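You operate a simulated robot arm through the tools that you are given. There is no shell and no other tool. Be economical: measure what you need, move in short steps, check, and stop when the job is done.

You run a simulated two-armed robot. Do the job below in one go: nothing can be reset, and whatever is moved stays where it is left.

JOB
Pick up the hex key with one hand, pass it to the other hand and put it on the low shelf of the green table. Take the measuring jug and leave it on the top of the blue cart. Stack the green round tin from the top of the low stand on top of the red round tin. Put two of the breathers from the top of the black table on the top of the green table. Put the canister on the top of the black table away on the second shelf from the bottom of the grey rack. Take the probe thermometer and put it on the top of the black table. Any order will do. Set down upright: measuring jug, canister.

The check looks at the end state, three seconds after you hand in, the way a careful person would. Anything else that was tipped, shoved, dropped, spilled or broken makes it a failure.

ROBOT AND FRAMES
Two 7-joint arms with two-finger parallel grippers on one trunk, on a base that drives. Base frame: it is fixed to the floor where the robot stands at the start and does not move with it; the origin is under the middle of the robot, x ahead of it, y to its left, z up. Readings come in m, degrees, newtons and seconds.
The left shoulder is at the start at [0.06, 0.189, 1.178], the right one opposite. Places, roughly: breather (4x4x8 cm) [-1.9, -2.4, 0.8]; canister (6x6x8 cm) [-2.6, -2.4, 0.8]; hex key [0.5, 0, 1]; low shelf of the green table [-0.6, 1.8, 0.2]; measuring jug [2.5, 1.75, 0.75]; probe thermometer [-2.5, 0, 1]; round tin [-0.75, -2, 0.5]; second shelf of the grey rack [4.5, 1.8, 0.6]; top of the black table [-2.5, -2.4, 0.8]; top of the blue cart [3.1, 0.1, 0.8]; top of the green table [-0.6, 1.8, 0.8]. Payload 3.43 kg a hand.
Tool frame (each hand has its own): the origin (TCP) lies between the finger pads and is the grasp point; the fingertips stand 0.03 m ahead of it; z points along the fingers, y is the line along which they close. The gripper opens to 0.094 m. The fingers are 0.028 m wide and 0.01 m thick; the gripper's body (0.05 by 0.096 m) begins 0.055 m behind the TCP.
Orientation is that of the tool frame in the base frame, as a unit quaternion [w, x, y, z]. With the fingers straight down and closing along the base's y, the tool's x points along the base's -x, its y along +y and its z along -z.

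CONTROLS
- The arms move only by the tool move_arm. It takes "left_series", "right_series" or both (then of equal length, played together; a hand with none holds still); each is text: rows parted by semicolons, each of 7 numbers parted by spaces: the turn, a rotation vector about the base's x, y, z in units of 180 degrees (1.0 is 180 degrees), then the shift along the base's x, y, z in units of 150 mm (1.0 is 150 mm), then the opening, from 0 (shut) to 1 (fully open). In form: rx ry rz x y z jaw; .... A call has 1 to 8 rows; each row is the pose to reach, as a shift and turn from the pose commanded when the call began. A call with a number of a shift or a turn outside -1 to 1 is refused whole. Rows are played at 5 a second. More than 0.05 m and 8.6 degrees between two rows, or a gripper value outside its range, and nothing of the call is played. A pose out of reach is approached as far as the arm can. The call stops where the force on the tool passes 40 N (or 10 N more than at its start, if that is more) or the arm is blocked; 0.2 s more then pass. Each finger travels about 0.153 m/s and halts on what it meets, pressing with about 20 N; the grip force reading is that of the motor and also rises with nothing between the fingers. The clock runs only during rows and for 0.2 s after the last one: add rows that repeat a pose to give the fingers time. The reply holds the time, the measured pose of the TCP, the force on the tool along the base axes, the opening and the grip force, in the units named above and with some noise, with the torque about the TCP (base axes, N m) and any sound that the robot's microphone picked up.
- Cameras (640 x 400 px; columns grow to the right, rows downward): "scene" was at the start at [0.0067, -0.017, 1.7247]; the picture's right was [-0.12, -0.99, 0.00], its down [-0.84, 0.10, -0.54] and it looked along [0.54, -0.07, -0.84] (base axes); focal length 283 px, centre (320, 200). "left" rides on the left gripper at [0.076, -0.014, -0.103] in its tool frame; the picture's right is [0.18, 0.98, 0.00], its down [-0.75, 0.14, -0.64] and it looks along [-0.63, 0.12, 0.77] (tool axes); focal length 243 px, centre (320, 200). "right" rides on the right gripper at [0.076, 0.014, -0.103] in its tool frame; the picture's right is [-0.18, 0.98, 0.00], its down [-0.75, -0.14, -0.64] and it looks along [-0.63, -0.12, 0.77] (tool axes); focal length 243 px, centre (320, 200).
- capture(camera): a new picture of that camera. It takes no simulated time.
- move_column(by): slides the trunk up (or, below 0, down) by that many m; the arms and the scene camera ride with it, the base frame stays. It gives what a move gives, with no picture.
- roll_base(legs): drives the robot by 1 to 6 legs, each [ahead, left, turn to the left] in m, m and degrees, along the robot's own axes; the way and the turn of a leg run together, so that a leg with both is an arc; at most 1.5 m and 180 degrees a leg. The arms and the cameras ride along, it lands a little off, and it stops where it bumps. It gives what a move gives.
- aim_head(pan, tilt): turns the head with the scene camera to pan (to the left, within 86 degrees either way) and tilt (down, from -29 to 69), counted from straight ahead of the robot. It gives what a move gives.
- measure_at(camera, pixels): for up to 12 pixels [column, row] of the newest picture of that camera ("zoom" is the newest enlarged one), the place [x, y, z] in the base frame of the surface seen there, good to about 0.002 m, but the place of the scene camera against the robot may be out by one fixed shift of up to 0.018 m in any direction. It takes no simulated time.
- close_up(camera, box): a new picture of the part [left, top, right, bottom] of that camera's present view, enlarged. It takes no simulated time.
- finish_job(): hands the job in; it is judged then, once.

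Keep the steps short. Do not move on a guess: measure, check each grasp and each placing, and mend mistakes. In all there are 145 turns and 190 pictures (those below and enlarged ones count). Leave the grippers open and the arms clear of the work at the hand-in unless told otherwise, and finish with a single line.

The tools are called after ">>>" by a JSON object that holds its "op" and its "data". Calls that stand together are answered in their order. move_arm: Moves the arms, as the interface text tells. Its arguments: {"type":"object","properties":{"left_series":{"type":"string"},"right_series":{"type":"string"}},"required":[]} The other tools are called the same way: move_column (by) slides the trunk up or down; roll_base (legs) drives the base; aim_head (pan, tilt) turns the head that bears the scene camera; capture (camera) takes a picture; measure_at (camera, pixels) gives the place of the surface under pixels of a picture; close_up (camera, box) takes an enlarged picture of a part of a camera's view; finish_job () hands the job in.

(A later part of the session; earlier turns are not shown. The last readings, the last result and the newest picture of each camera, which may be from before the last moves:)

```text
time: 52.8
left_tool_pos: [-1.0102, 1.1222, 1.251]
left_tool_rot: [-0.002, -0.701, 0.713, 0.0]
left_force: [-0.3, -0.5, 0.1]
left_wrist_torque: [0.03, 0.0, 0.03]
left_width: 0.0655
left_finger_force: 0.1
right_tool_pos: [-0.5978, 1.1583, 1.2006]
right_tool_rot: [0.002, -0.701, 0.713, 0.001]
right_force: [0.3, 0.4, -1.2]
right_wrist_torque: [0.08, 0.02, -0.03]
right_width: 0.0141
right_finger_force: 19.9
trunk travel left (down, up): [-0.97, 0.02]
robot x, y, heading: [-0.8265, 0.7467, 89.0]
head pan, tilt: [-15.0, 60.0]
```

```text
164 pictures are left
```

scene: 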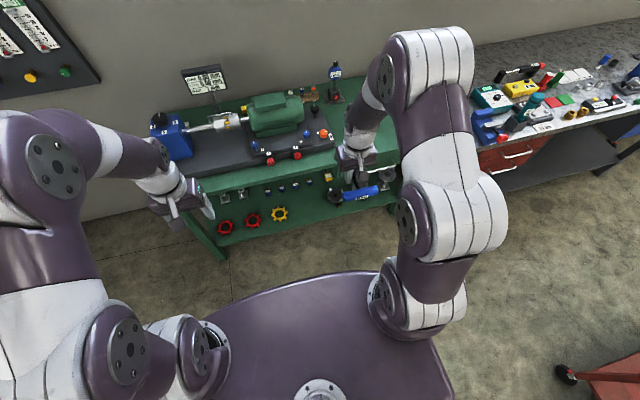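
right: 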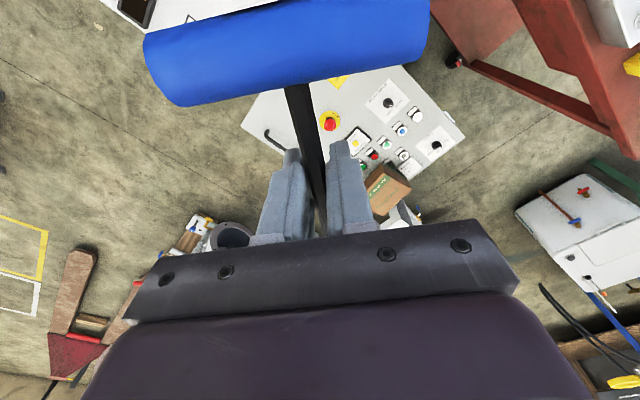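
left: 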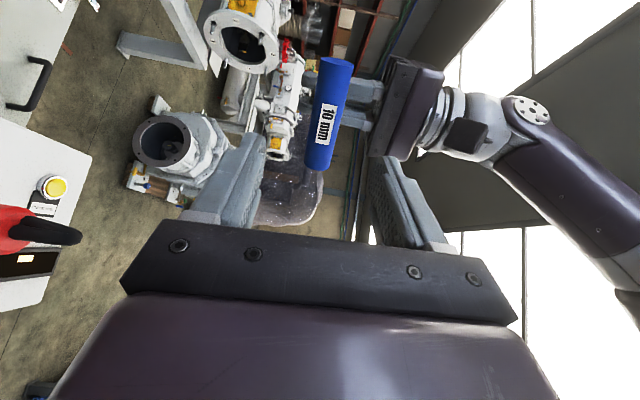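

There's room here. I'll lower the trunk by 0.8 m while the hands are still clear of the table, then pitch the right hand forward.

>>> {"op": "move_column", "data": {"by": -0.8}}

>>> {"op": "move_arm", "data": {"right_series": "0.042 0 0 -0.06 0 0 0;0.084 0 0 -0.12 0 0 0;0.126 0 0 -0.18 0 0 0;0.167 0 0 -0.25 0 0 0"}}

>>> {"op": "capture", "data": {"camera": "right"}}

>>> {"op": "capture", "data": {"camera": "scene"}}

```text
refused: -0.8 is not a number from -0.4 to 0.4
```

```text
time: 53.8
left_tool_pos: [-1.0093, 1.1198, 1.2523]
left_tool_rot: [-0.001, -0.701, 0.713, 0.001]
left_force: [-0.4, -0.5, -0.5]
left_wrist_torque: [0.02, 0.01, -0.02]
left_width: 0.0657
left_finger_force: 0.0
right_tool_pos: [-0.6328, 1.1572, 1.2012]
right_tool_rot: [0.179, -0.677, 0.692, 0.174]
right_force: [0.7, 0.2, -1.6]
right_wrist_torque: [0.05, -0.03, -0.02]
right_width: 0.0142
right_finger_force: 20.1
right hand out of reach, approached as far as the arm can: row 4
trunk travel left (down, up): [-0.97, 0.02]
robot x, y, heading: [-0.8246, 0.7487, 88.9]
head pan, tilt: [-15.0, 60.0]
```

```text
163 pictures are left
```

right: 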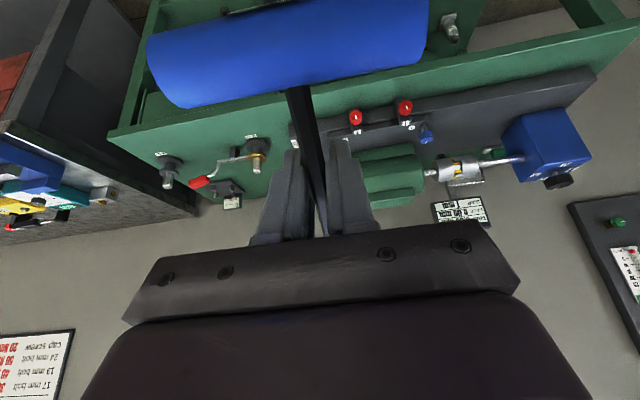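

```text
162 pictures are left
```

scene: 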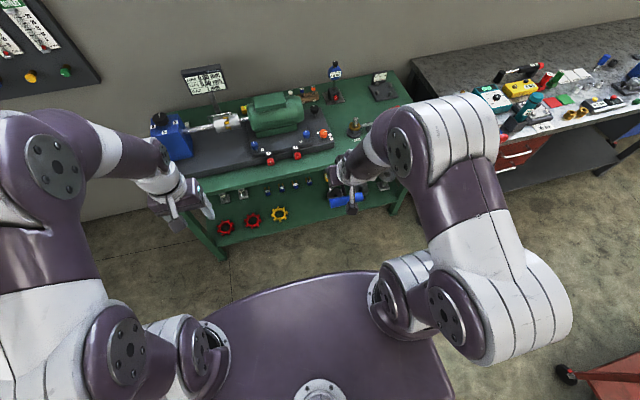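

The column takes at most 0.4 m per call, so I'll lower in two calls.

>>> {"op": "move_column", "data": {"by": -0.4}}

>>> {"op": "move_column", "data": {"by": -0.4}}

>>> {"op": "capture", "data": {"camera": "right"}}

```text
time: 57.6
left_tool_pos: [-1.011, 1.1217, 0.8522]
left_tool_rot: [-0.001, -0.7, 0.714, 0.0]
left_force: [-0.1, -0.2, -0.3]
left_wrist_torque: [-0.01, 0.03, 0.03]
left_width: 0.0657
left_finger_force: 0.0
right_tool_pos: [-0.6323, 1.1576, 0.8014]
right_tool_rot: [0.177, -0.678, 0.692, 0.173]
right_force: [0.2, 0.3, -0.7]
right_wrist_torque: [0.06, 0.02, 0.01]
right_width: 0.0142
right_finger_force: 20.2
trunk travel left (down, up): [-0.57, 0.42]
robot x, y, heading: [-0.8273, 0.7502, 88.8]
head pan, tilt: [-15.0, 60.0]
```

```text
time: 61.5
left_tool_pos: [-1.0097, 1.121, 0.4512]
left_tool_rot: [-0.001, -0.701, 0.713, 0.0]
left_force: [0.5, 0.0, 0.0]
left_wrist_torque: [-0.01, -0.01, -0.02]
left_width: 0.0659
left_finger_force: 0.0
right_tool_pos: [-0.6324, 1.1581, 0.4004]
right_tool_rot: [0.177, -0.678, 0.692, 0.175]
right_force: [0.6, -0.3, -1.5]
right_wrist_torque: [0.05, 0.03, 0.0]
right_width: 0.0142
right_finger_force: 20.5
trunk travel left (down, up): [-0.17, 0.82]
robot x, y, heading: [-0.8206, 0.7497, 88.7]
head pan, tilt: [-15.0, 60.0]
```

```text
161 pictures are left
```

right: 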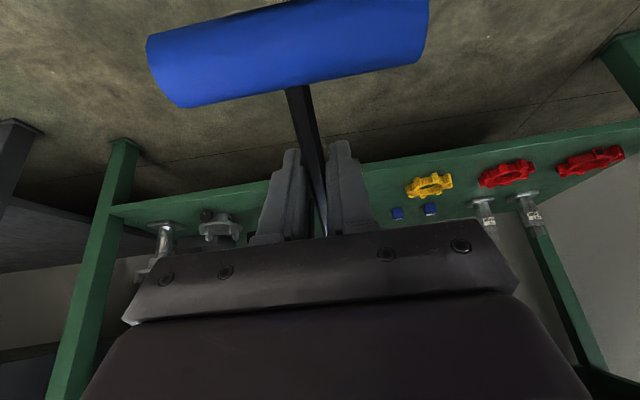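

The hand is clear in front of the shelf. I'll measure the shelf and its neighbours with the hand camera.

>>> {"op": "measure_at", "data": {"camera": "right", "pixels": [[385, 175], [385, 200], [250, 205], [250, 222], [407, 188], [243, 228], [370, 166], [397, 212], [430, 152], [180, 205]]}}

```text
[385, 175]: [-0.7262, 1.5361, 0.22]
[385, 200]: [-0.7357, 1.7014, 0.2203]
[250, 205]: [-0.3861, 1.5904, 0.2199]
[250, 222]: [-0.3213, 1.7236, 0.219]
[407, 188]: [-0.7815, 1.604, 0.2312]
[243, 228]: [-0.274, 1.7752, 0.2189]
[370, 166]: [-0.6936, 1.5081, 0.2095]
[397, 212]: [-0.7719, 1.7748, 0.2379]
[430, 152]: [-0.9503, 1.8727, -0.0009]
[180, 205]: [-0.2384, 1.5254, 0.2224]
```

The shelf is at z 0.22 with its front edge at y 1.51. I'll drive 0.27 m closer, keeping the hand at z 0.40 under the top.

>>> {"op": "roll_base", "data": {"legs": [[0.27, 0, 1]]}}

>>> {"op": "capture", "data": {"camera": "scene"}}

```text
time: 63.4
left_tool_pos: [-1.0144, 1.3874, 0.4516]
left_tool_rot: [0.0, -0.707, 0.707, 0.0]
left_force: [0.0, -0.3, 0.9]
left_wrist_torque: [-0.01, 0.01, 0.02]
left_width: 0.0659
left_finger_force: 0.0
right_tool_pos: [-0.6357, 1.4294, 0.4011]
right_tool_rot: [0.175, -0.684, 0.686, 0.175]
right_force: [1.3, -0.1, -1.3]
right_wrist_torque: [0.08, 0.04, 0.0]
right_width: 0.0142
right_finger_force: 19.7
trunk travel left (down, up): [-0.17, 0.82]
robot x, y, heading: [-0.8214, 1.0142, 90.1]
head pan, tilt: [-15.0, 60.0]
```

```text
160 pictures are left
```

scene: 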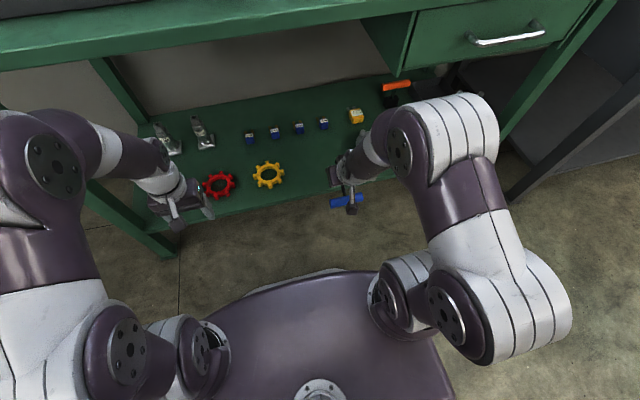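

I'll check how near the right elbow is to the table edge.

>>> {"op": "measure_at", "data": {"camera": "scene", "pixels": [[440, 110], [400, 120], [375, 150], [465, 110], [455, 190], [345, 165], [350, 200], [85, 170], [160, 180], [395, 80], [400, 70]]}}

```text
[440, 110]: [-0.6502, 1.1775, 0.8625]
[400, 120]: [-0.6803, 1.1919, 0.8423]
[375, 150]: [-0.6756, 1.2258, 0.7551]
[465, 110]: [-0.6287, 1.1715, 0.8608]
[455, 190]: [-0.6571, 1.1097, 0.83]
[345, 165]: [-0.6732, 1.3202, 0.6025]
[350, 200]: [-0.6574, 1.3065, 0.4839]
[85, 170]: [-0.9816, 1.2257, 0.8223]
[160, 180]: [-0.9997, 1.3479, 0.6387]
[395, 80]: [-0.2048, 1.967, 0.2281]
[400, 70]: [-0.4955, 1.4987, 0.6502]
```

The elbow is 0.3 m short of the edge, so there's room. I'll move the hand forward 0.15 m and down a bit.

>>> {"op": "move_arm", "data": {"right_series": "0 0 0 0 0.2 -0.1 0;0 0 0 0 0.4 -0.2 0;0 0 0 0 0.6 -0.3 0;0 0 0 0 0.8 -0.4 0;0 0 0 -0.03 1 -0.5 0"}}

>>> {"op": "capture", "data": {"camera": "right"}}

```text
time: 64.6
left_tool_pos: [-1.013, 1.3873, 0.45]
left_tool_rot: [0.002, 0.707, -0.707, 0.0]
left_force: [0.1, -0.2, 0.4]
left_wrist_torque: [0.0, -0.01, -0.02]
left_width: 0.0658
left_finger_force: 0.0
right_tool_pos: [-0.6425, 1.5811, 0.3246]
right_tool_rot: [0.176, -0.684, 0.686, 0.175]
right_force: [-0.4, 0.1, -0.6]
right_wrist_torque: [0.04, 0.0, 0.01]
right_width: 0.0137
right_finger_force: 19.8
trunk travel left (down, up): [-0.17, 0.82]
robot x, y, heading: [-0.8215, 1.0197, 89.7]
head pan, tilt: [-15.0, 60.0]
```

```text
159 pictures are left
```

right: 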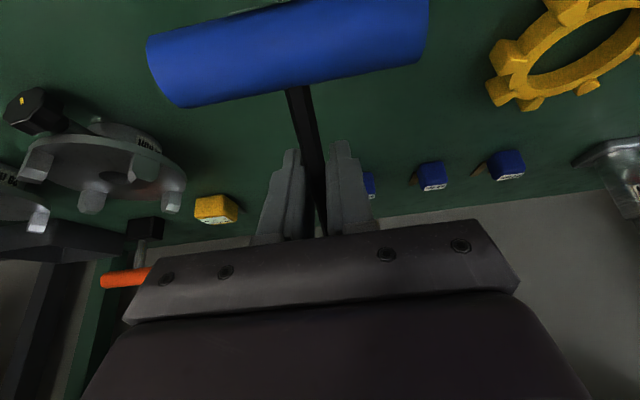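

It's clear on both sides. I'll go forward 5 cm and down to just above contact, then a little further.

>>> {"op": "move_arm", "data": {"right_series": "0 0 0 0 0.2 -0.1 0;0 0 0 0 0.33 -0.2 0;0 0 0 0 0.33 -0.3 0;0 0 0 0 0.33 -0.34 0;0 0 0 0 0.33 -0.36 0"}}

>>> {"op": "capture", "data": {"camera": "right"}}

```text
time: 65.8
left_tool_pos: [-1.0145, 1.3871, 0.4527]
left_tool_rot: [-0.001, -0.707, 0.707, -0.001]
left_force: [-0.2, -0.1, -0.1]
left_wrist_torque: [0.03, 0.0, 0.05]
left_width: 0.0658
left_finger_force: 0.1
right_tool_pos: [-0.6412, 1.6298, 0.2704]
right_tool_rot: [0.176, -0.684, 0.686, 0.175]
right_force: [0.7, 0.4, -1.9]
right_wrist_torque: [0.04, 0.04, -0.01]
right_width: 0.0141
right_finger_force: 19.7
trunk travel left (down, up): [-0.17, 0.82]
robot x, y, heading: [-0.8205, 1.0214, 89.9]
head pan, tilt: [-15.0, 60.0]
```

```text
158 pictures are left
```

right: 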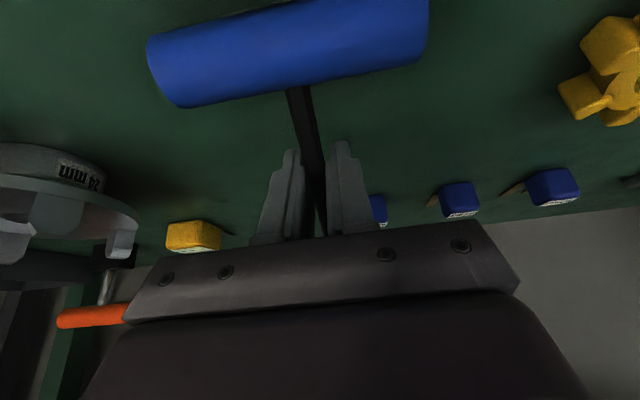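

No contact yet. I'll lower in tiny steps.

>>> {"op": "move_arm", "data": {"right_series": "0 0 0 0 0 -0.03 0;0 0 0 0 0 -0.05 0"}}

>>> {"op": "measure_at", "data": {"camera": "right", "pixels": [[280, 50], [285, 10], [290, 90], [160, 80], [420, 20], [400, 120]]}}

```text
time: 66.4
left_tool_pos: [-1.0141, 1.3877, 0.4508]
left_tool_rot: [-0.001, -0.707, 0.707, 0.0]
left_force: [-0.7, -0.5, -0.1]
left_wrist_torque: [0.0, 0.01, 0.0]
left_width: 0.0659
left_finger_force: 0.1
right_tool_pos: [-0.6404, 1.6301, 0.2628]
right_tool_rot: [0.176, -0.684, 0.686, 0.175]
right_force: [-0.8, -0.2, -1.1]
right_wrist_torque: [0.06, 0.0, -0.01]
right_width: 0.014
right_finger_force: 20.3
trunk travel left (down, up): [-0.17, 0.82]
robot x, y, heading: [-0.8223, 1.0166, 90.0]
head pan, tilt: [-15.0, 60.0]
```

```text
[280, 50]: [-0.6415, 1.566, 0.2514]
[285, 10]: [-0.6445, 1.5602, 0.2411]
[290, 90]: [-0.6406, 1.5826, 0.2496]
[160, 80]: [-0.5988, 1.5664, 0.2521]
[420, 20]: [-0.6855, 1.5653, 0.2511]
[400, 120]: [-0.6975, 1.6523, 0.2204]
```

The bar is practically touching (top measured 0.252 before the last 8 mm). I'll open the right gripper a little wider, and slide up and away along the finger line.

>>> {"op": "move_arm", "data": {"right_series": "0 0 0 0 0 -0.01 0.2;0 0 0 0 0 -0.01 0.4;0 0 0 0 0 -0.01 0.5;0 0 0 0 0.0 0.1 0.5;0 0 0 0 -0.05 0.25 0.5;0 0 0 0 -0.2 0.45 0.5"}}

>>> {"op": "capture", "data": {"camera": "right"}}

```text
time: 67.8
left_tool_pos: [-1.0151, 1.3861, 0.4504]
left_tool_rot: [-0.001, -0.707, 0.707, 0.001]
left_force: [0.1, -0.4, -0.4]
left_wrist_torque: [-0.04, -0.02, -0.03]
left_width: 0.0661
left_finger_force: 0.1
right_tool_pos: [-0.6399, 1.6008, 0.3326]
right_tool_rot: [0.175, -0.684, 0.686, 0.176]
right_force: [0.0, 0.8, 0.5]
right_wrist_torque: [-0.02, -0.01, -0.02]
right_width: 0.0468
right_finger_force: 0.1
trunk travel left (down, up): [-0.17, 0.82]
robot x, y, heading: [-0.8206, 1.0198, 89.9]
head pan, tilt: [-15.0, 60.0]
```

```text
157 pictures are left
```

right: 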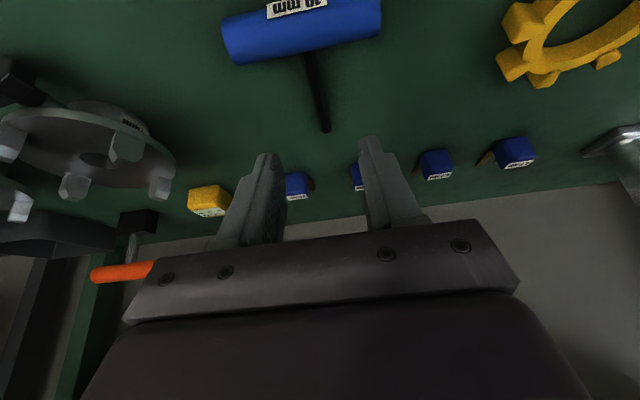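

The hex key lies on the shelf. I'll retract the hand and back away.

>>> {"op": "move_arm", "data": {"right_series": "0 0 0 0 -0.2 0.05 0.5;0 0 0 0 -0.45 0.12 0.5;0 0 0 0 -0.7 0.2 0.5;0 0 0 0 -1 0.3 0.5"}}

>>> {"op": "roll_base", "data": {"legs": [[-0.3, 0, 0]]}}

>>> {"op": "move_arm", "data": {"right_series": "-0.042 0 0 0.06 -0.05 0.1 0.6;-0.084 0 0 0.12 -0.1 0.2 0.8;-0.126 0 0 0.18 -0.15 0.3 1;-0.164 0 0 0.25 -0.2 0.3 1"}}

>>> {"op": "move_column", "data": {"by": 0.4}}

>>> {"op": "move_column", "data": {"by": 0.4}}

```text
time: 68.8
left_tool_pos: [-1.0126, 1.3876, 0.4509]
left_tool_rot: [-0.001, -0.707, 0.708, -0.001]
left_force: [0.3, 0.2, -0.2]
left_wrist_torque: [-0.01, 0.05, -0.01]
left_width: 0.0658
left_finger_force: 0.1
right_tool_pos: [-0.6403, 1.4492, 0.3765]
right_tool_rot: [0.175, -0.684, 0.687, 0.175]
right_force: [-0.1, 0.3, 0.0]
right_wrist_torque: [-0.02, -0.03, -0.01]
right_width: 0.0471
right_finger_force: 0.0
trunk travel left (down, up): [-0.17, 0.82]
robot x, y, heading: [-0.8245, 1.0188, 90.1]
head pan, tilt: [-15.0, 60.0]
```

```text
time: 70.8
left_tool_pos: [-1.0158, 1.0901, 0.4519]
left_tool_rot: [-0.001, -0.707, 0.708, 0.0]
left_force: [0.4, -0.1, 0.3]
left_wrist_torque: [0.01, 0.03, -0.03]
left_width: 0.0657
left_finger_force: 0.0
right_tool_pos: [-0.6418, 1.1542, 0.3779]
right_tool_rot: [0.175, -0.684, 0.686, 0.175]
right_force: [0.4, 0.0, 0.0]
right_wrist_torque: [-0.02, 0.03, -0.02]
right_width: 0.0469
right_finger_force: 0.1
trunk travel left (down, up): [-0.17, 0.82]
robot x, y, heading: [-0.8189, 0.723, 90.0]
head pan, tilt: [-15.0, 60.0]
```

```text
time: 71.8
left_tool_pos: [-1.0144, 1.0892, 0.4499]
left_tool_rot: [-0.001, -0.707, 0.707, 0.0]
left_force: [-0.2, -0.2, -0.7]
left_wrist_torque: [-0.03, 0.0, 0.0]
left_width: 0.066
left_finger_force: 0.1
right_tool_pos: [-0.6031, 1.124, 0.4214]
right_tool_rot: [-0.006, -0.707, 0.707, -0.006]
right_force: [0.7, 0.2, -0.1]
right_wrist_torque: [0.02, 0.01, 0.01]
right_width: 0.0939
right_finger_force: 0.0
trunk travel left (down, up): [-0.17, 0.82]
robot x, y, heading: [-0.8211, 0.7194, 89.8]
head pan, tilt: [-15.0, 60.0]
```

```text
time: 75.6
left_tool_pos: [-1.0152, 1.0907, 0.8513]
left_tool_rot: [-0.001, -0.707, 0.707, 0.0]
left_force: [0.4, -0.5, -0.2]
left_wrist_torque: [0.04, -0.04, 0.0]
left_width: 0.0658
left_finger_force: 0.1
right_tool_pos: [-0.6034, 1.1238, 0.8221]
right_tool_rot: [-0.004, -0.706, 0.708, -0.006]
right_force: [-0.5, -0.2, 0.1]
right_wrist_torque: [-0.01, 0.02, 0.03]
right_width: 0.0942
right_finger_force: 0.1
trunk travel left (down, up): [-0.57, 0.42]
robot x, y, heading: [-0.8216, 0.7198, 90.0]
head pan, tilt: [-15.0, 60.0]
```

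```text
time: 79.5
left_tool_pos: [-1.0155, 1.0905, 1.2522]
left_tool_rot: [-0.001, -0.707, 0.707, 0.0]
left_force: [0.0, -0.2, -0.3]
left_wrist_torque: [0.02, 0.02, 0.03]
left_width: 0.0659
left_finger_force: 0.1
right_tool_pos: [-0.6031, 1.1239, 1.2216]
right_tool_rot: [-0.004, -0.707, 0.707, -0.006]
right_force: [0.5, 0.4, -0.6]
right_wrist_torque: [0.03, 0.01, 0.03]
right_width: 0.094
right_finger_force: 0.0
trunk travel left (down, up): [-0.97, 0.02]
robot x, y, heading: [-0.8243, 0.7155, 89.9]
head pan, tilt: [-15.0, 60.0]
```

Next is the probe thermometer near [-2.5, 0, 1]. I'll look left to plan the way round the machine.

>>> {"op": "aim_head", "data": {"pan": 86, "tilt": 35}}

>>> {"op": "capture", "data": {"camera": "scene"}}

```text
time: 81.2
left_tool_pos: [-1.0152, 1.0909, 1.2511]
left_tool_rot: [0.001, 0.707, -0.707, 0.001]
left_force: [0.3, 0.1, -0.2]
left_wrist_torque: [-0.01, 0.01, 0.03]
left_width: 0.0656
left_finger_force: 0.0
right_tool_pos: [-0.6031, 1.1234, 1.2215]
right_tool_rot: [-0.003, -0.707, 0.708, -0.005]
right_force: [0.5, -0.8, -0.5]
right_wrist_torque: [-0.01, 0.0, 0.04]
right_width: 0.094
right_finger_force: 0.1
trunk travel left (down, up): [-0.97, 0.02]
robot x, y, heading: [-0.8218, 0.7195, 89.9]
head pan, tilt: [85.9, 35.0]
```

```text
156 pictures are left
```

scene: 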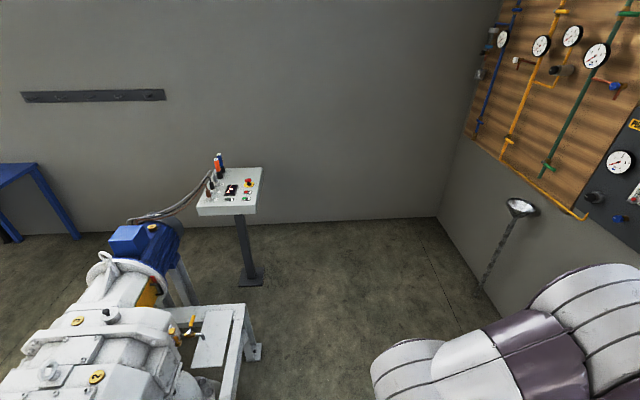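

>>> {"op": "close_up", "data": {"camera": "scene", "box": [180, 140, 280, 230]}}

>>> {"op": "measure_at", "data": {"camera": "scene", "pixels": [[250, 280], [262, 168], [198, 214], [240, 214], [258, 355], [245, 305], [190, 300], [40, 180], [440, 222], [520, 207], [480, 285], [240, 320]]}}

```text
4.44 times, centred on (230, 185) of scene
```

zoom: 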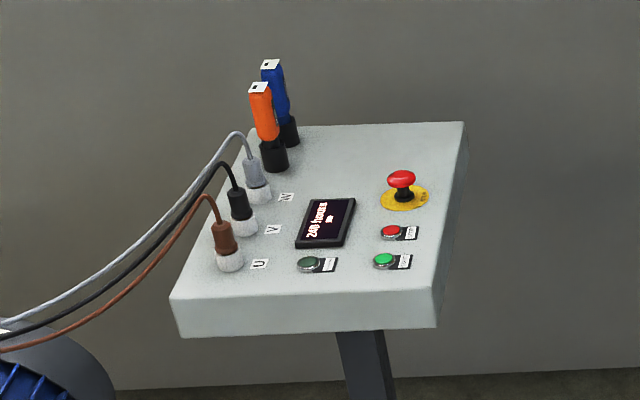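

```text
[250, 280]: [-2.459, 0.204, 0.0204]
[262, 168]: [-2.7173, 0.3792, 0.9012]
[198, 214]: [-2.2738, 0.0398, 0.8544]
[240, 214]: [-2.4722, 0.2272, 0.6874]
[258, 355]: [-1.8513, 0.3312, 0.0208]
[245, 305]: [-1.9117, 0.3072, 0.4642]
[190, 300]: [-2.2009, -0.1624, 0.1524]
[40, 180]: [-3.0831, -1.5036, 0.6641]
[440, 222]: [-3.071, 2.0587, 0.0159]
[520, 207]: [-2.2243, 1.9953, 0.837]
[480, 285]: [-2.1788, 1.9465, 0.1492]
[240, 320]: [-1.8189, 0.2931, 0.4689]
```

There are two hand units in holders, one orange and one blue. I'll enlarge them to tell them apart.

>>> {"op": "close_up", "data": {"camera": "scene", "box": [206, 148, 236, 184]}}

>>> {"op": "measure_at", "data": {"camera": "zoom", "pixels": [[250, 100], [300, 70], [300, 280], [360, 200], [270, 150], [330, 110]]}}

```text
11.11 times, centred on (221, 166) of scene
```

zoom: 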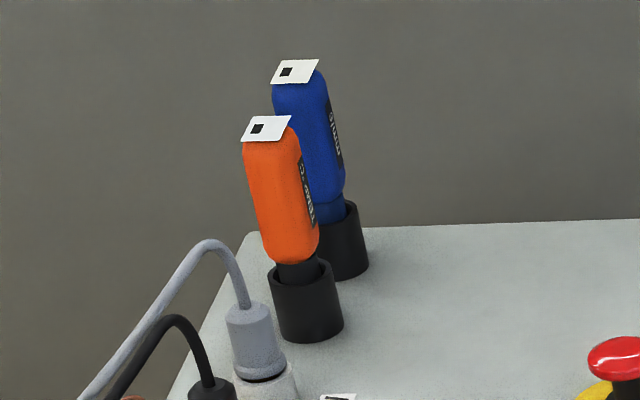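

```text
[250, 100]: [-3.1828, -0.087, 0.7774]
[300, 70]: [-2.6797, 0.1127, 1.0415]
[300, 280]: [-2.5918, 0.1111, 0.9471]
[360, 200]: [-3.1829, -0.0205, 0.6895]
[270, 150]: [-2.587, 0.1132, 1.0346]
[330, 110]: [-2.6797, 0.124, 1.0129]
```

The orange unit's side label looks like "TEMP °C", and the blue one's reads mm/s. I'll confirm that up close. I'll drive left (−x) along the free strip, turn to face the panel from its +y side, and look.

>>> {"op": "roll_base", "data": {"legs": [[0.13, 0, 0], [0, 1.5, 0], [0, 0.08, 0], [0, 0, 180]]}}

>>> {"op": "aim_head", "data": {"pan": 0, "tilt": 50}}

>>> {"op": "capture", "data": {"camera": "scene"}}

```text
time: 97.6
left_tool_pos: [-2.2407, 0.4816, 1.2507]
left_tool_rot: [-0.001, 0.712, 0.702, 0.001]
left_force: [0.1, 0.9, -0.2]
left_wrist_torque: [0.01, 0.04, 0.04]
left_width: 0.0659
left_finger_force: 0.0
right_tool_pos: [-2.6521, 0.4537, 1.222]
right_tool_rot: [-0.005, 0.713, 0.701, 0.005]
right_force: [-0.7, -0.9, 0.2]
right_wrist_torque: [0.02, 0.0, 0.0]
right_width: 0.0939
right_finger_force: 0.1
trunk travel left (down, up): [-0.97, 0.02]
robot x, y, heading: [-2.4277, 0.8527, -91.0]
head pan, tilt: [85.9, 35.0]
```

```text
time: 99.2
left_tool_pos: [-2.2395, 0.4816, 1.2524]
left_tool_rot: [0.0, 0.712, 0.702, 0.001]
left_force: [-0.1, 0.0, 0.4]
left_wrist_torque: [-0.01, -0.02, -0.01]
left_width: 0.0658
left_finger_force: 0.1
right_tool_pos: [-2.6516, 0.4546, 1.2229]
right_tool_rot: [-0.005, 0.713, 0.701, 0.005]
right_force: [-0.2, -0.1, -0.4]
right_wrist_torque: [-0.01, 0.02, -0.02]
right_width: 0.0941
right_finger_force: 0.0
trunk travel left (down, up): [-0.97, 0.02]
robot x, y, heading: [-2.4261, 0.8532, -91.1]
head pan, tilt: [0.0, 50.0]
```

```text
153 pictures are left
```

scene: 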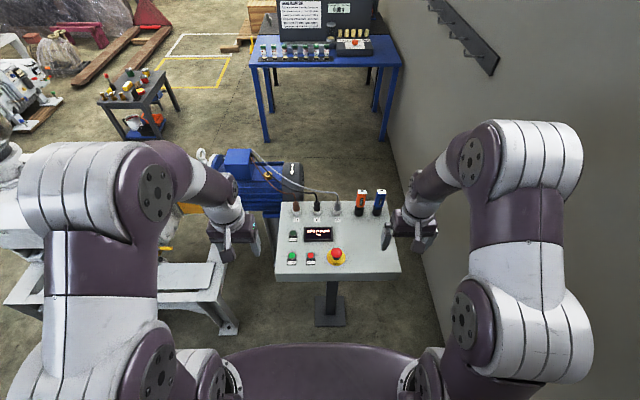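

I'm facing the panel now. I'll enlarge the two units at (360,203) and (379,203) and use the right camera too.

>>> {"op": "close_up", "data": {"camera": "scene", "box": [330, 180, 400, 225]}}

>>> {"op": "capture", "data": {"camera": "right"}}

```text
8.89 times, centred on (365, 202) of scene
```

zoom: 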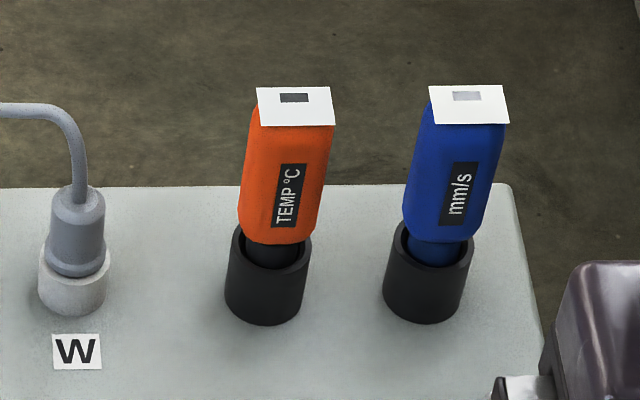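

```text
151 pictures are left
```

right: 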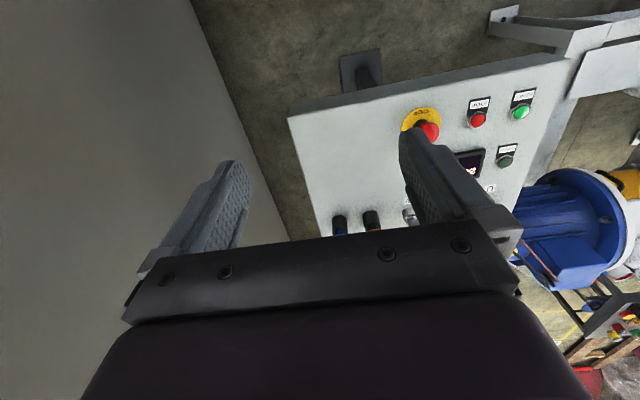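

Orange reads "TEMP °C", so it's the thermometer. I'll measure its shape.

>>> {"op": "measure_at", "data": {"camera": "zoom", "pixels": [[262, 120], [330, 120], [295, 105], [243, 205], [312, 205], [280, 225], [270, 300], [412, 205], [100, 200], [470, 110], [280, 160], [150, 300]]}}

```text
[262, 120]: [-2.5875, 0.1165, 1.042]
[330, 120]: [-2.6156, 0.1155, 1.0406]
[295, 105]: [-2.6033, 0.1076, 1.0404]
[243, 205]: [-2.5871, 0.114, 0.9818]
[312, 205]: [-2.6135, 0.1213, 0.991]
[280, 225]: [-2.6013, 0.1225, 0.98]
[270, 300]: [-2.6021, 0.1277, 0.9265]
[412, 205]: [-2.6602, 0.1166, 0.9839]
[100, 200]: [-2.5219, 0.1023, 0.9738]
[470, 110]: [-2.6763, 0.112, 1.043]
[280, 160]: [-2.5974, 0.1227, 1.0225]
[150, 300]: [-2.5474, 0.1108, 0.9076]
```

The unit's body spans about 3 cm in x, centre near x −2.60, y 0.108, z 0.97–1.04. I'll drive 0.18 m closer and view it with the right hand's camera.

>>> {"op": "roll_base", "data": {"legs": [[0.18, 0, 1]]}}

>>> {"op": "capture", "data": {"camera": "right"}}

```text
time: 100.7
left_tool_pos: [-2.2332, 0.3098, 1.2525]
left_tool_rot: [0.001, 0.706, 0.709, 0.0]
left_force: [0.2, 0.2, 0.1]
left_wrist_torque: [-0.04, -0.03, 0.0]
left_width: 0.0659
left_finger_force: 0.0
right_tool_pos: [-2.6452, 0.2738, 1.2226]
right_tool_rot: [-0.004, 0.707, 0.707, 0.002]
right_force: [0.2, 0.6, -0.8]
right_wrist_torque: [-0.03, 0.02, 0.06]
right_width: 0.094
right_finger_force: 0.2
trunk travel left (down, up): [-0.97, 0.02]
robot x, y, heading: [-2.4264, 0.6748, -89.7]
head pan, tilt: [0.0, 50.0]
```

```text
150 pictures are left
```

right: 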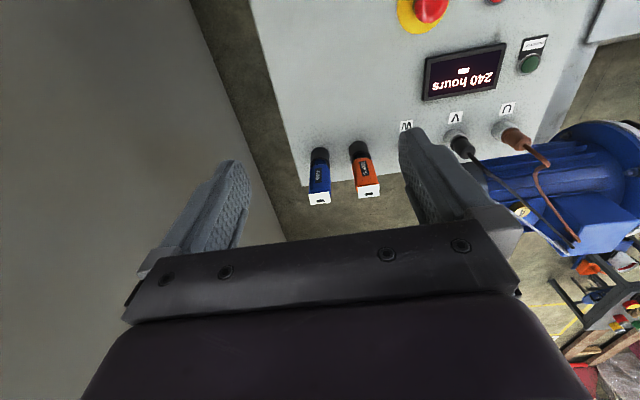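

>>> {"op": "measure_at", "data": {"camera": "right", "pixels": [[369, 192], [358, 175], [373, 172], [366, 165], [360, 150], [358, 191], [379, 189], [319, 198], [329, 180], [405, 135]]}}

```text
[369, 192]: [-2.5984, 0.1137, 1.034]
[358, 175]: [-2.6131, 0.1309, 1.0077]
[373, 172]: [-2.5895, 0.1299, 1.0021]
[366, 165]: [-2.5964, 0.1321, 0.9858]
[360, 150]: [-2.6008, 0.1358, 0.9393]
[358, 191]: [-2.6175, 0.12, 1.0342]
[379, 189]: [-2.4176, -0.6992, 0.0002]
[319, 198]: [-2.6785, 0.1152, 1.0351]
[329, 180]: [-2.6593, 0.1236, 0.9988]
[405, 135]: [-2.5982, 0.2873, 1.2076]
```

The hand camera gives the centre near [-2.601, 0.117], top 1.034. I'll move above it with the jaw half open.

>>> {"op": "move_arm", "data": {"right_series": "0 0 0 0.06 -0.2 -0.08 0.9;0 0 0 0.12 -0.4 -0.16 0.75;0 0 0 0.18 -0.6 -0.24 0.6;0 0 0 0.24 -0.8 -0.32 0.6;0 0 0 0.295 -1 -0.4 0.6"}}

>>> {"op": "capture", "data": {"camera": "right"}}

```text
time: 101.9
left_tool_pos: [-2.2343, 0.3052, 1.2507]
left_tool_rot: [0.0, 0.705, 0.709, 0.001]
left_force: [1.1, -0.4, -0.1]
left_wrist_torque: [0.04, -0.02, 0.0]
left_width: 0.0658
left_finger_force: 0.1
right_tool_pos: [-2.5992, 0.1197, 1.1619]
right_tool_rot: [-0.005, 0.707, 0.707, 0.005]
right_force: [-0.4, 0.4, -0.4]
right_wrist_torque: [0.0, -0.03, -0.02]
right_width: 0.0568
right_finger_force: 0.0
trunk travel left (down, up): [-0.97, 0.02]
robot x, y, heading: [-2.4283, 0.6722, -89.8]
head pan, tilt: [0.0, 50.0]
```

```text
149 pictures are left
```

right: 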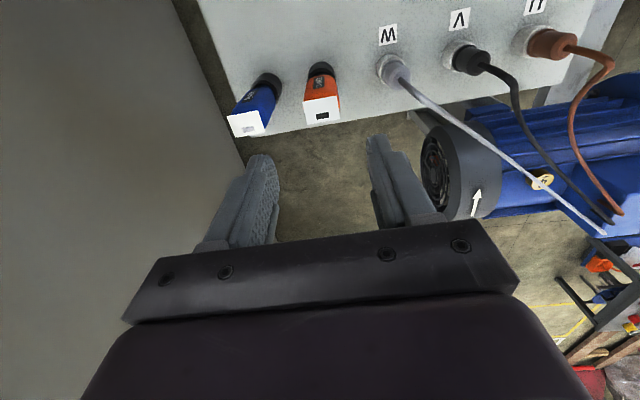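

It's lined up. I'll lower 0.15 m and close.

>>> {"op": "move_arm", "data": {"right_series": "0 0 0 0 -0.01 -0.3 0.6;0 0 0 0 -0.02 -0.6 0.6;0 0 0 0 -0.02 -0.9 0.6;0 0 0 0 -0.02 -1 0.6;0 0 0 0 -0.02 -1 0.3;0 0 0 0 -0.02 -1 0;0 0 0 0 -0.02 -1 0"}}

>>> {"op": "move_arm", "data": {"right_series": "0 0 0 0 0 0.2 0;0 0 0 0 0 0.5 0;0 0 0 0 0 0.8 0;0 0 0 0 0 1 0"}}

>>> {"op": "capture", "data": {"camera": "scene"}}

```text
time: 103.5
left_tool_pos: [-2.235, 0.3055, 1.2517]
left_tool_rot: [-0.001, 0.705, 0.709, 0.001]
left_force: [0.5, 0.4, -0.1]
left_wrist_torque: [0.01, 0.0, 0.0]
left_width: 0.0658
left_finger_force: 0.1
right_tool_pos: [-2.6026, 0.1152, 1.0107]
right_tool_rot: [-0.006, 0.706, 0.708, 0.004]
right_force: [1.2, -0.1, 0.2]
right_wrist_torque: [0.05, -0.1, -0.03]
right_width: 0.0404
right_finger_force: 20.1
trunk travel left (down, up): [-0.97, 0.02]
robot x, y, heading: [-2.4284, 0.6737, -89.9]
head pan, tilt: [0.0, 50.0]
```

```text
time: 104.5
left_tool_pos: [-2.2333, 0.3066, 1.2502]
left_tool_rot: [0.001, 0.706, 0.709, 0.001]
left_force: [-0.8, -0.2, -0.2]
left_wrist_torque: [0.0, -0.01, 0.01]
left_width: 0.066
left_finger_force: 0.0
right_tool_pos: [-2.6015, 0.1164, 1.1637]
right_tool_rot: [-0.006, 0.706, 0.708, 0.005]
right_force: [0.1, 0.1, -0.5]
right_wrist_torque: [0.0, -0.01, 0.0]
right_width: 0.0404
right_finger_force: 20.0
trunk travel left (down, up): [-0.97, 0.02]
robot x, y, heading: [-2.4311, 0.6723, -89.9]
head pan, tilt: [0.0, 50.0]
```

```text
148 pictures are left
```

scene: 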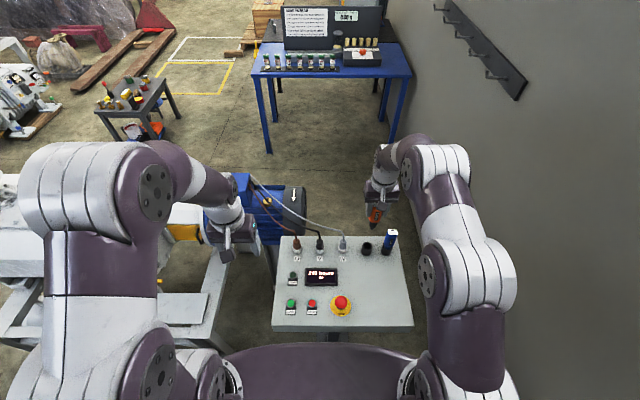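

The orange unit is out of its holder. I'll check how it sits in the grip and measure the table at the back.

>>> {"op": "close_up", "data": {"camera": "scene", "box": [240, 0, 420, 110]}}

>>> {"op": "measure_at", "data": {"camera": "scene", "pixels": [[255, 70], [408, 72], [330, 60], [362, 58], [385, 135], [268, 150], [300, 60], [270, 110], [140, 100]]}}

>>> {"op": "close_up", "data": {"camera": "scene", "box": [350, 170, 410, 245]}}

```text
3.56 times, centred on (330, 55) of scene
```

zoom: 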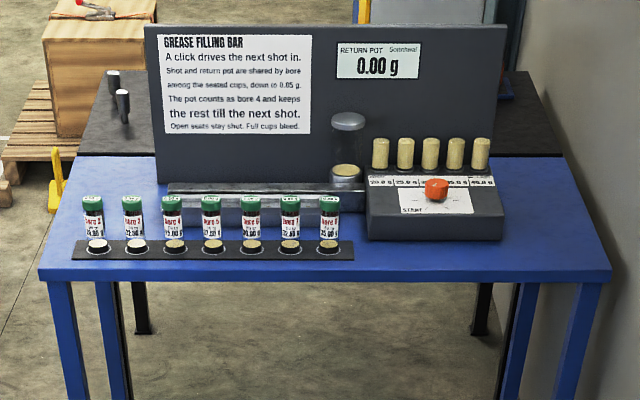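

```text
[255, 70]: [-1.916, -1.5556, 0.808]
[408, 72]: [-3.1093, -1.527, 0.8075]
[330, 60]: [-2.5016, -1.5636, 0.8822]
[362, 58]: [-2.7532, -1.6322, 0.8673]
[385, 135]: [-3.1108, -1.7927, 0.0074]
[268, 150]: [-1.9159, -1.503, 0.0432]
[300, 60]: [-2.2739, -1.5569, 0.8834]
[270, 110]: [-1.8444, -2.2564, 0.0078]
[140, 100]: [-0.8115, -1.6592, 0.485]
```

```text
5.33 times, centred on (380, 208) of scene
```

zoom: 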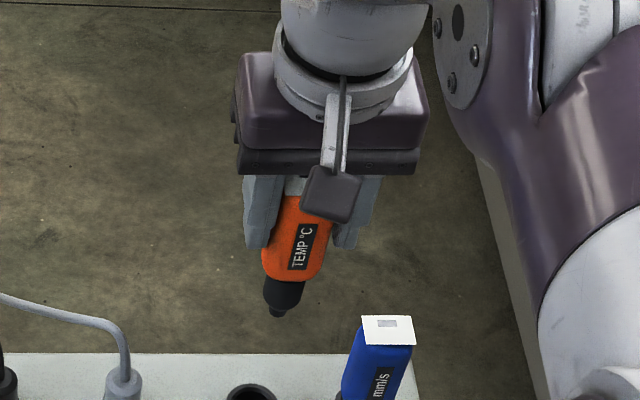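

The thermometer is firmly held. The black table stands back-to-back behind the blue one, so I must go round. I'll tuck the right arm, back out, and drive along +x past the machine.

>>> {"op": "move_arm", "data": {"right_series": "0 0 0 -0.05 0.2 0.1 0;0 0 0 -0.1 0.4 0.2 0;0 0 0 -0.15 0.6 0.3 0;0 0 0 -0.2 0.8 0.35 0;0 0 0 -0.25 1 0.4 0"}}

>>> {"op": "roll_base", "data": {"legs": [[-0.25, 0, 0], [0, 1.3, 0], [0, 0.9, 0]]}}

>>> {"op": "aim_head", "data": {"pan": 0, "tilt": 35}}

>>> {"op": "capture", "data": {"camera": "scene"}}

```text
time: 105.7
left_tool_pos: [-2.2336, 0.3071, 1.2516]
left_tool_rot: [0.001, 0.705, 0.709, 0.0]
left_force: [0.0, 0.4, -0.2]
left_wrist_torque: [-0.03, -0.01, 0.04]
left_width: 0.0658
left_finger_force: 0.0
right_tool_pos: [-2.6395, 0.2703, 1.2248]
right_tool_rot: [-0.005, 0.707, 0.708, 0.004]
right_force: [-0.5, 1.1, -1.4]
right_wrist_torque: [-0.05, 0.02, 0.02]
right_width: 0.0399
right_finger_force: 19.4
trunk travel left (down, up): [-0.97, 0.02]
robot x, y, heading: [-2.4306, 0.6766, -89.7]
head pan, tilt: [0.0, 50.0]
```

```text
time: 118.2
left_tool_pos: [-0.0097, 0.5237, 1.2517]
left_tool_rot: [0.0, 0.714, 0.7, 0.001]
left_force: [-0.3, -0.4, 0.1]
left_wrist_torque: [0.01, 0.01, -0.03]
left_width: 0.066
left_finger_force: 0.1
right_tool_pos: [-0.4151, 0.4935, 1.2235]
right_tool_rot: [-0.006, 0.714, 0.7, 0.005]
right_force: [-0.1, 0.2, -1.3]
right_wrist_torque: [0.01, -0.02, -0.01]
right_width: 0.04
right_finger_force: 20.1
trunk travel left (down, up): [-0.97, 0.02]
robot x, y, heading: [-0.1963, 0.8971, -91.0]
head pan, tilt: [0.0, 50.0]
```

```text
time: 119.0
left_tool_pos: [-0.0077, 0.5219, 1.2507]
left_tool_rot: [0.0, 0.713, 0.701, 0.001]
left_force: [-0.1, 0.2, 0.3]
left_wrist_torque: [-0.01, -0.02, 0.03]
left_width: 0.0663
left_finger_force: 0.0
right_tool_pos: [-0.4139, 0.4943, 1.2239]
right_tool_rot: [-0.005, 0.714, 0.7, 0.004]
right_force: [-0.3, -0.5, -0.2]
right_wrist_torque: [0.01, 0.02, 0.03]
right_width: 0.0401
right_finger_force: 20.1
trunk travel left (down, up): [-0.97, 0.02]
robot x, y, heading: [-0.1916, 0.8942, -90.9]
head pan, tilt: [0.0, 35.0]
```

```text
145 pictures are left
```

scene: 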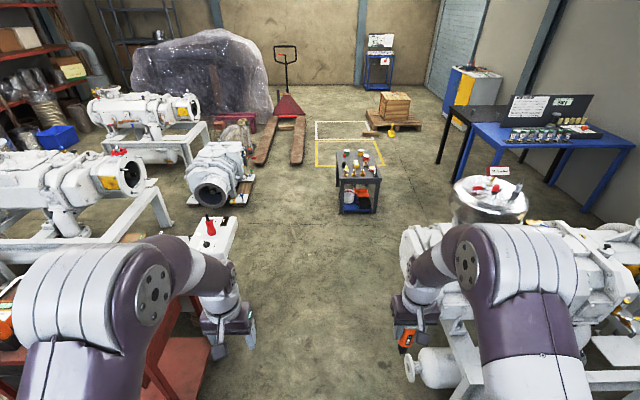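

The way ahead is clear. I'll drive down the corridor to about y −1.0, then shift right (−x) between the machine and the low stand.

>>> {"op": "roll_base", "data": {"legs": [[0, 0.1, 0], [1.45, 0, 0.9], [0.4, 0, 0]]}}

>>> {"op": "aim_head", "data": {"pan": -60, "tilt": 35}}

>>> {"op": "capture", "data": {"camera": "scene"}}

```text
time: 128.8
left_tool_pos: [0.0923, -1.2826, 1.2514]
left_tool_rot: [0.0, 0.705, 0.709, 0.001]
left_force: [-0.1, 1.0, 0.2]
left_wrist_torque: [0.0, 0.0, -0.02]
left_width: 0.0661
left_finger_force: 0.1
right_tool_pos: [-0.3124, -1.3212, 1.2245]
right_tool_rot: [-0.005, 0.707, 0.707, 0.005]
right_force: [0.8, 0.4, -1.8]
right_wrist_torque: [-0.03, -0.01, 0.02]
right_width: 0.0403
right_finger_force: 20.1
trunk travel left (down, up): [-0.97, 0.02]
robot x, y, heading: [-0.101, -0.9185, -89.9]
head pan, tilt: [0.0, 35.0]
```

```text
time: 130.1
left_tool_pos: [0.093, -1.2836, 1.2511]
left_tool_rot: [0.0, 0.705, 0.709, 0.001]
left_force: [0.3, 0.2, -0.1]
left_wrist_torque: [0.0, -0.01, -0.01]
left_width: 0.0658
left_finger_force: 0.2
right_tool_pos: [-0.312, -1.3222, 1.223]
right_tool_rot: [-0.005, 0.706, 0.708, 0.005]
right_force: [-0.5, 0.0, -0.4]
right_wrist_torque: [0.05, 0.0, 0.03]
right_width: 0.04
right_finger_force: 19.8
trunk travel left (down, up): [-0.97, 0.02]
robot x, y, heading: [-0.0984, -0.9155, -89.8]
head pan, tilt: [-60.0, 35.0]
```

```text
144 pictures are left
```

scene: 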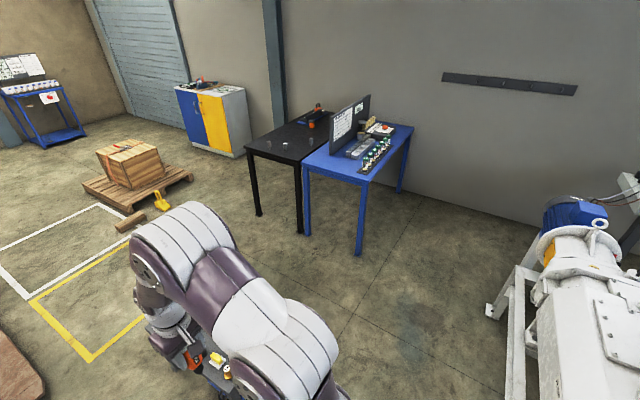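

>>> {"op": "close_up", "data": {"camera": "scene", "box": [235, 85, 415, 195]}}

>>> {"op": "measure_at", "data": {"camera": "scene", "pixels": [[247, 148], [298, 160], [258, 213], [310, 112], [244, 155], [225, 153], [165, 205], [193, 180], [490, 312], [505, 345], [303, 162]]}}

```text
3.56 times, centred on (325, 140) of scene
```

zoom: 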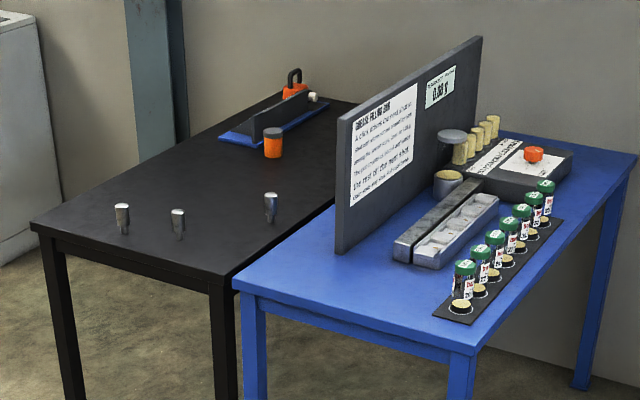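

```text
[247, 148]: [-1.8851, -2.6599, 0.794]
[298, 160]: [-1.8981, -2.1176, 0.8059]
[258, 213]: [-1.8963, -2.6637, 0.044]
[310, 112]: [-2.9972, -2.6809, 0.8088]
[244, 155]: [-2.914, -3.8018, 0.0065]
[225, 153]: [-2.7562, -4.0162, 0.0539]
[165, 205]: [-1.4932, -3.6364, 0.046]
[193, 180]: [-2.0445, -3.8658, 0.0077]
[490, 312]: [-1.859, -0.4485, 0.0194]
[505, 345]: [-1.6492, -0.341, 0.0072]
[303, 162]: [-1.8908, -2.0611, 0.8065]
```

>>> {"op": "measure_at", "data": {"camera": "zoom", "pixels": [[122, 220], [178, 225], [271, 208], [122, 232], [178, 238], [271, 222], [273, 145], [273, 157], [272, 130], [230, 190], [150, 180], [290, 125]]}}

```text
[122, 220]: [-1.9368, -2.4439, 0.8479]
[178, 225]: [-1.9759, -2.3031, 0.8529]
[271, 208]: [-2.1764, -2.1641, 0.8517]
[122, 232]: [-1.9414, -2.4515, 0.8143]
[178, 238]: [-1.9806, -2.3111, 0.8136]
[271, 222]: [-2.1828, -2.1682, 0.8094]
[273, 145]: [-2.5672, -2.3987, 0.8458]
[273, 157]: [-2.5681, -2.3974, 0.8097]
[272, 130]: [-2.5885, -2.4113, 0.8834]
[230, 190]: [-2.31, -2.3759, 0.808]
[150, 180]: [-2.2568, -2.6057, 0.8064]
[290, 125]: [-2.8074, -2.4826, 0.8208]
```

The breathers stand at about (-1.94,-2.45), (-1.98,-2.31) and (-2.18,-2.17). The canister is the orange one at (-2.58,-2.40). I'll drive to the +x end of the black table and face it.

>>> {"op": "roll_base", "data": {"legs": [[0, -1.27, 0], [1.0, 0, 0], [0.85, 0, 0], [0, 0, -90]]}}

>>> {"op": "aim_head", "data": {"pan": 0, "tilt": 55}}

>>> {"op": "capture", "data": {"camera": "scene"}}

```text
time: 149.2
left_tool_pos: [-1.7439, -2.9674, 1.2509]
left_tool_rot: [0.001, 1.0, 0.001, 0.002]
left_force: [0.3, 0.0, -0.5]
left_wrist_torque: [0.01, 0.03, 0.02]
left_width: 0.0659
left_finger_force: 0.1
right_tool_pos: [-1.7791, -2.5633, 1.2235]
right_tool_rot: [-0.001, 1.0, -0.001, 0.007]
right_force: [-0.2, -0.9, -1.4]
right_wrist_torque: [0.0, -0.01, -0.04]
right_width: 0.0401
right_finger_force: 20.6
trunk travel left (down, up): [-0.97, 0.02]
robot x, y, heading: [-1.3716, -2.7758, -179.9]
head pan, tilt: [-60.0, 35.0]
```

```text
time: 150.5
left_tool_pos: [-1.7437, -2.9672, 1.2507]
left_tool_rot: [0.0, 1.0, 0.0, 0.001]
left_force: [-0.4, 0.4, 0.2]
left_wrist_torque: [0.05, 0.05, 0.01]
left_width: 0.0657
left_finger_force: 0.0
right_tool_pos: [-1.7798, -2.5639, 1.2225]
right_tool_rot: [-0.001, 1.0, -0.001, 0.007]
right_force: [-0.7, -0.3, 0.1]
right_wrist_torque: [-0.03, 0.02, -0.04]
right_width: 0.0402
right_finger_force: 19.4
trunk travel left (down, up): [-0.97, 0.02]
robot x, y, heading: [-1.3729, -2.7786, -180.0]
head pan, tilt: [0.0, 55.0]
```

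```text
142 pictures are left
```

scene: 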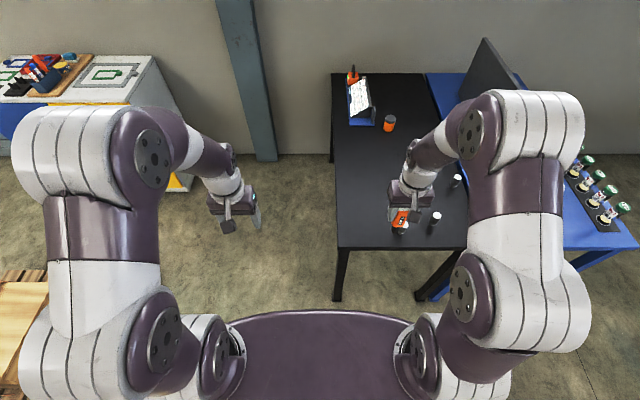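

I'll lower the trunk 0.25 m, then pitch the right hand forward 55° while reaching over the free patch near (-2.05,-2.57), so the thermometer can be laid down.

>>> {"op": "move_column", "data": {"by": -0.22}}

>>> {"op": "move_arm", "data": {"right_series": "0 0.0436 0 -0.2 0 0 0;0 0.0873 0 -0.4 0 0 0;0 0.131 0 -0.6 0 0 0;0 0.1746 0 -0.8 0 0 0;0 0.2183 0 -1 0 0 0;0 0.262 0 -1 0 0 0;0 0.3056 0 -1 0 0 0"}}

>>> {"op": "capture", "data": {"camera": "scene"}}

```text
time: 152.8
left_tool_pos: [-1.7437, -2.9678, 1.0308]
left_tool_rot: [0.001, 1.0, 0.001, 0.001]
left_force: [0.1, 0.4, -0.1]
left_wrist_torque: [0.0, -0.03, 0.01]
left_width: 0.0654
left_finger_force: 0.0
right_tool_pos: [-1.7805, -2.5623, 1.0031]
right_tool_rot: [-0.001, 1.0, -0.001, 0.007]
right_force: [0.3, 0.1, -1.6]
right_wrist_torque: [0.0, -0.01, -0.03]
right_width: 0.04
right_finger_force: 20.3
trunk travel left (down, up): [-0.75, 0.24]
robot x, y, heading: [-1.3742, -2.776, -179.7]
head pan, tilt: [0.0, 55.0]
```

```text
time: 154.4
left_tool_pos: [-1.7455, -2.9676, 1.0317]
left_tool_rot: [0.0, 1.0, 0.001, 0.0]
left_force: [-0.8, -0.6, -1.0]
left_wrist_torque: [-0.03, 0.02, 0.02]
left_width: 0.0658
left_finger_force: 0.1
right_tool_pos: [-1.9313, -2.5674, 1.0021]
right_tool_rot: [0.008, 0.928, 0.002, -0.372]
right_force: [-1.0, 0.3, -1.2]
right_wrist_torque: [-0.02, -0.03, 0.01]
right_width: 0.0402
right_finger_force: 19.9
right hand out of reach, approached as far as the arm can: row 6, 7
trunk travel left (down, up): [-0.75, 0.24]
robot x, y, heading: [-1.375, -2.7693, -180.0]
head pan, tilt: [0.0, 55.0]
```

```text
141 pictures are left
```

scene: 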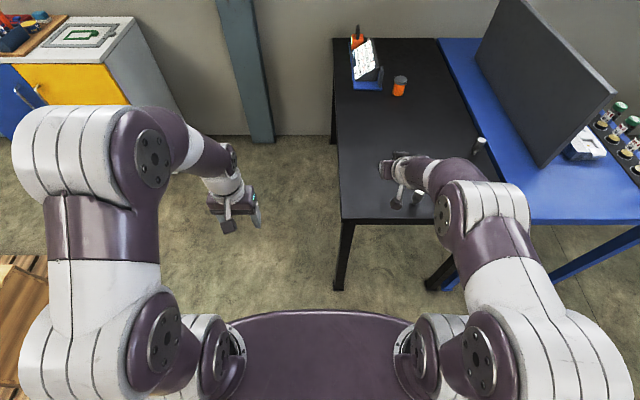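

It pitched to 44° before a limit. I'll reach forward more, complete the pitch, and descend to about 0.88.

>>> {"op": "move_arm", "data": {"right_series": "0 0 0 -0.25 0 -0.1 0;0 0.02 0 -0.5 0 -0.25 0;0 0.04 0 -0.75 0 -0.45 0;0 0.06 0 -0.8 0 -0.65 0;0 0.06 0 -0.8 0 -0.83 0"}}

>>> {"op": "capture", "data": {"camera": "right"}}

>>> {"op": "capture", "data": {"camera": "left"}}

```text
time: 155.6
left_tool_pos: [-1.7445, -2.9678, 1.031]
left_tool_rot: [0.001, 1.0, 0.001, 0.0]
left_force: [0.2, -0.4, 0.6]
left_wrist_torque: [-0.04, -0.03, 0.01]
left_width: 0.0656
left_finger_force: 0.0
right_tool_pos: [-2.0532, -2.566, 0.8781]
right_tool_rot: [0.007, 0.889, 0.006, -0.457]
right_force: [-0.7, 0.3, -0.9]
right_wrist_torque: [-0.01, -0.06, -0.01]
right_width: 0.0403
right_finger_force: 20.2
right hand out of reach, approached as far as the arm can: row 4
trunk travel left (down, up): [-0.75, 0.24]
robot x, y, heading: [-1.3746, -2.7766, -179.9]
head pan, tilt: [0.0, 55.0]
```

```text
140 pictures are left
```

right: 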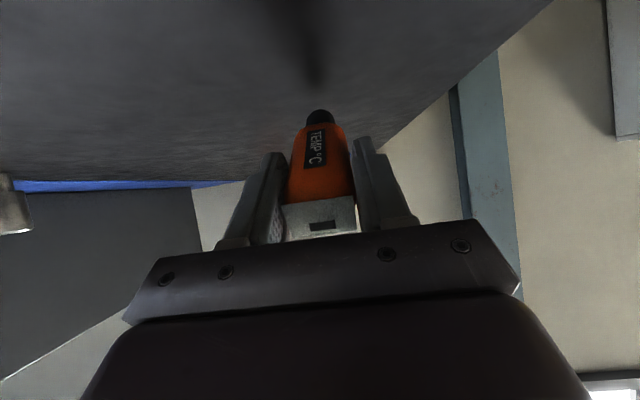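

```text
139 pictures are left
```

left: 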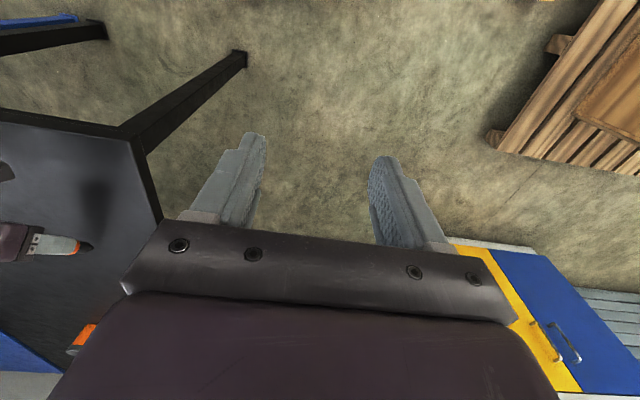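

It's pitched 54°. I'll measure the probe tip's height with both cameras.

>>> {"op": "measure_at", "data": {"camera": "right", "pixels": [[320, 116], [318, 113], [322, 150], [420, 100], [318, 222], [250, 140]]}}

>>> {"op": "measure_at", "data": {"camera": "left", "pixels": [[87, 246], [78, 246], [120, 270], [92, 190]]}}

```text
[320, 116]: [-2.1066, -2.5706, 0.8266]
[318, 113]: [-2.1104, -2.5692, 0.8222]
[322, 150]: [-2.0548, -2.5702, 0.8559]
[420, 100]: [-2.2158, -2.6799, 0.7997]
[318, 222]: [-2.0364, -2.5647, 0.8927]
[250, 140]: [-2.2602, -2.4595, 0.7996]
```

```text
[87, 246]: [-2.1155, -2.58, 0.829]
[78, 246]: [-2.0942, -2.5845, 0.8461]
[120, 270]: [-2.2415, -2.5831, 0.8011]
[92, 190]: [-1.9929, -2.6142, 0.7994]
```

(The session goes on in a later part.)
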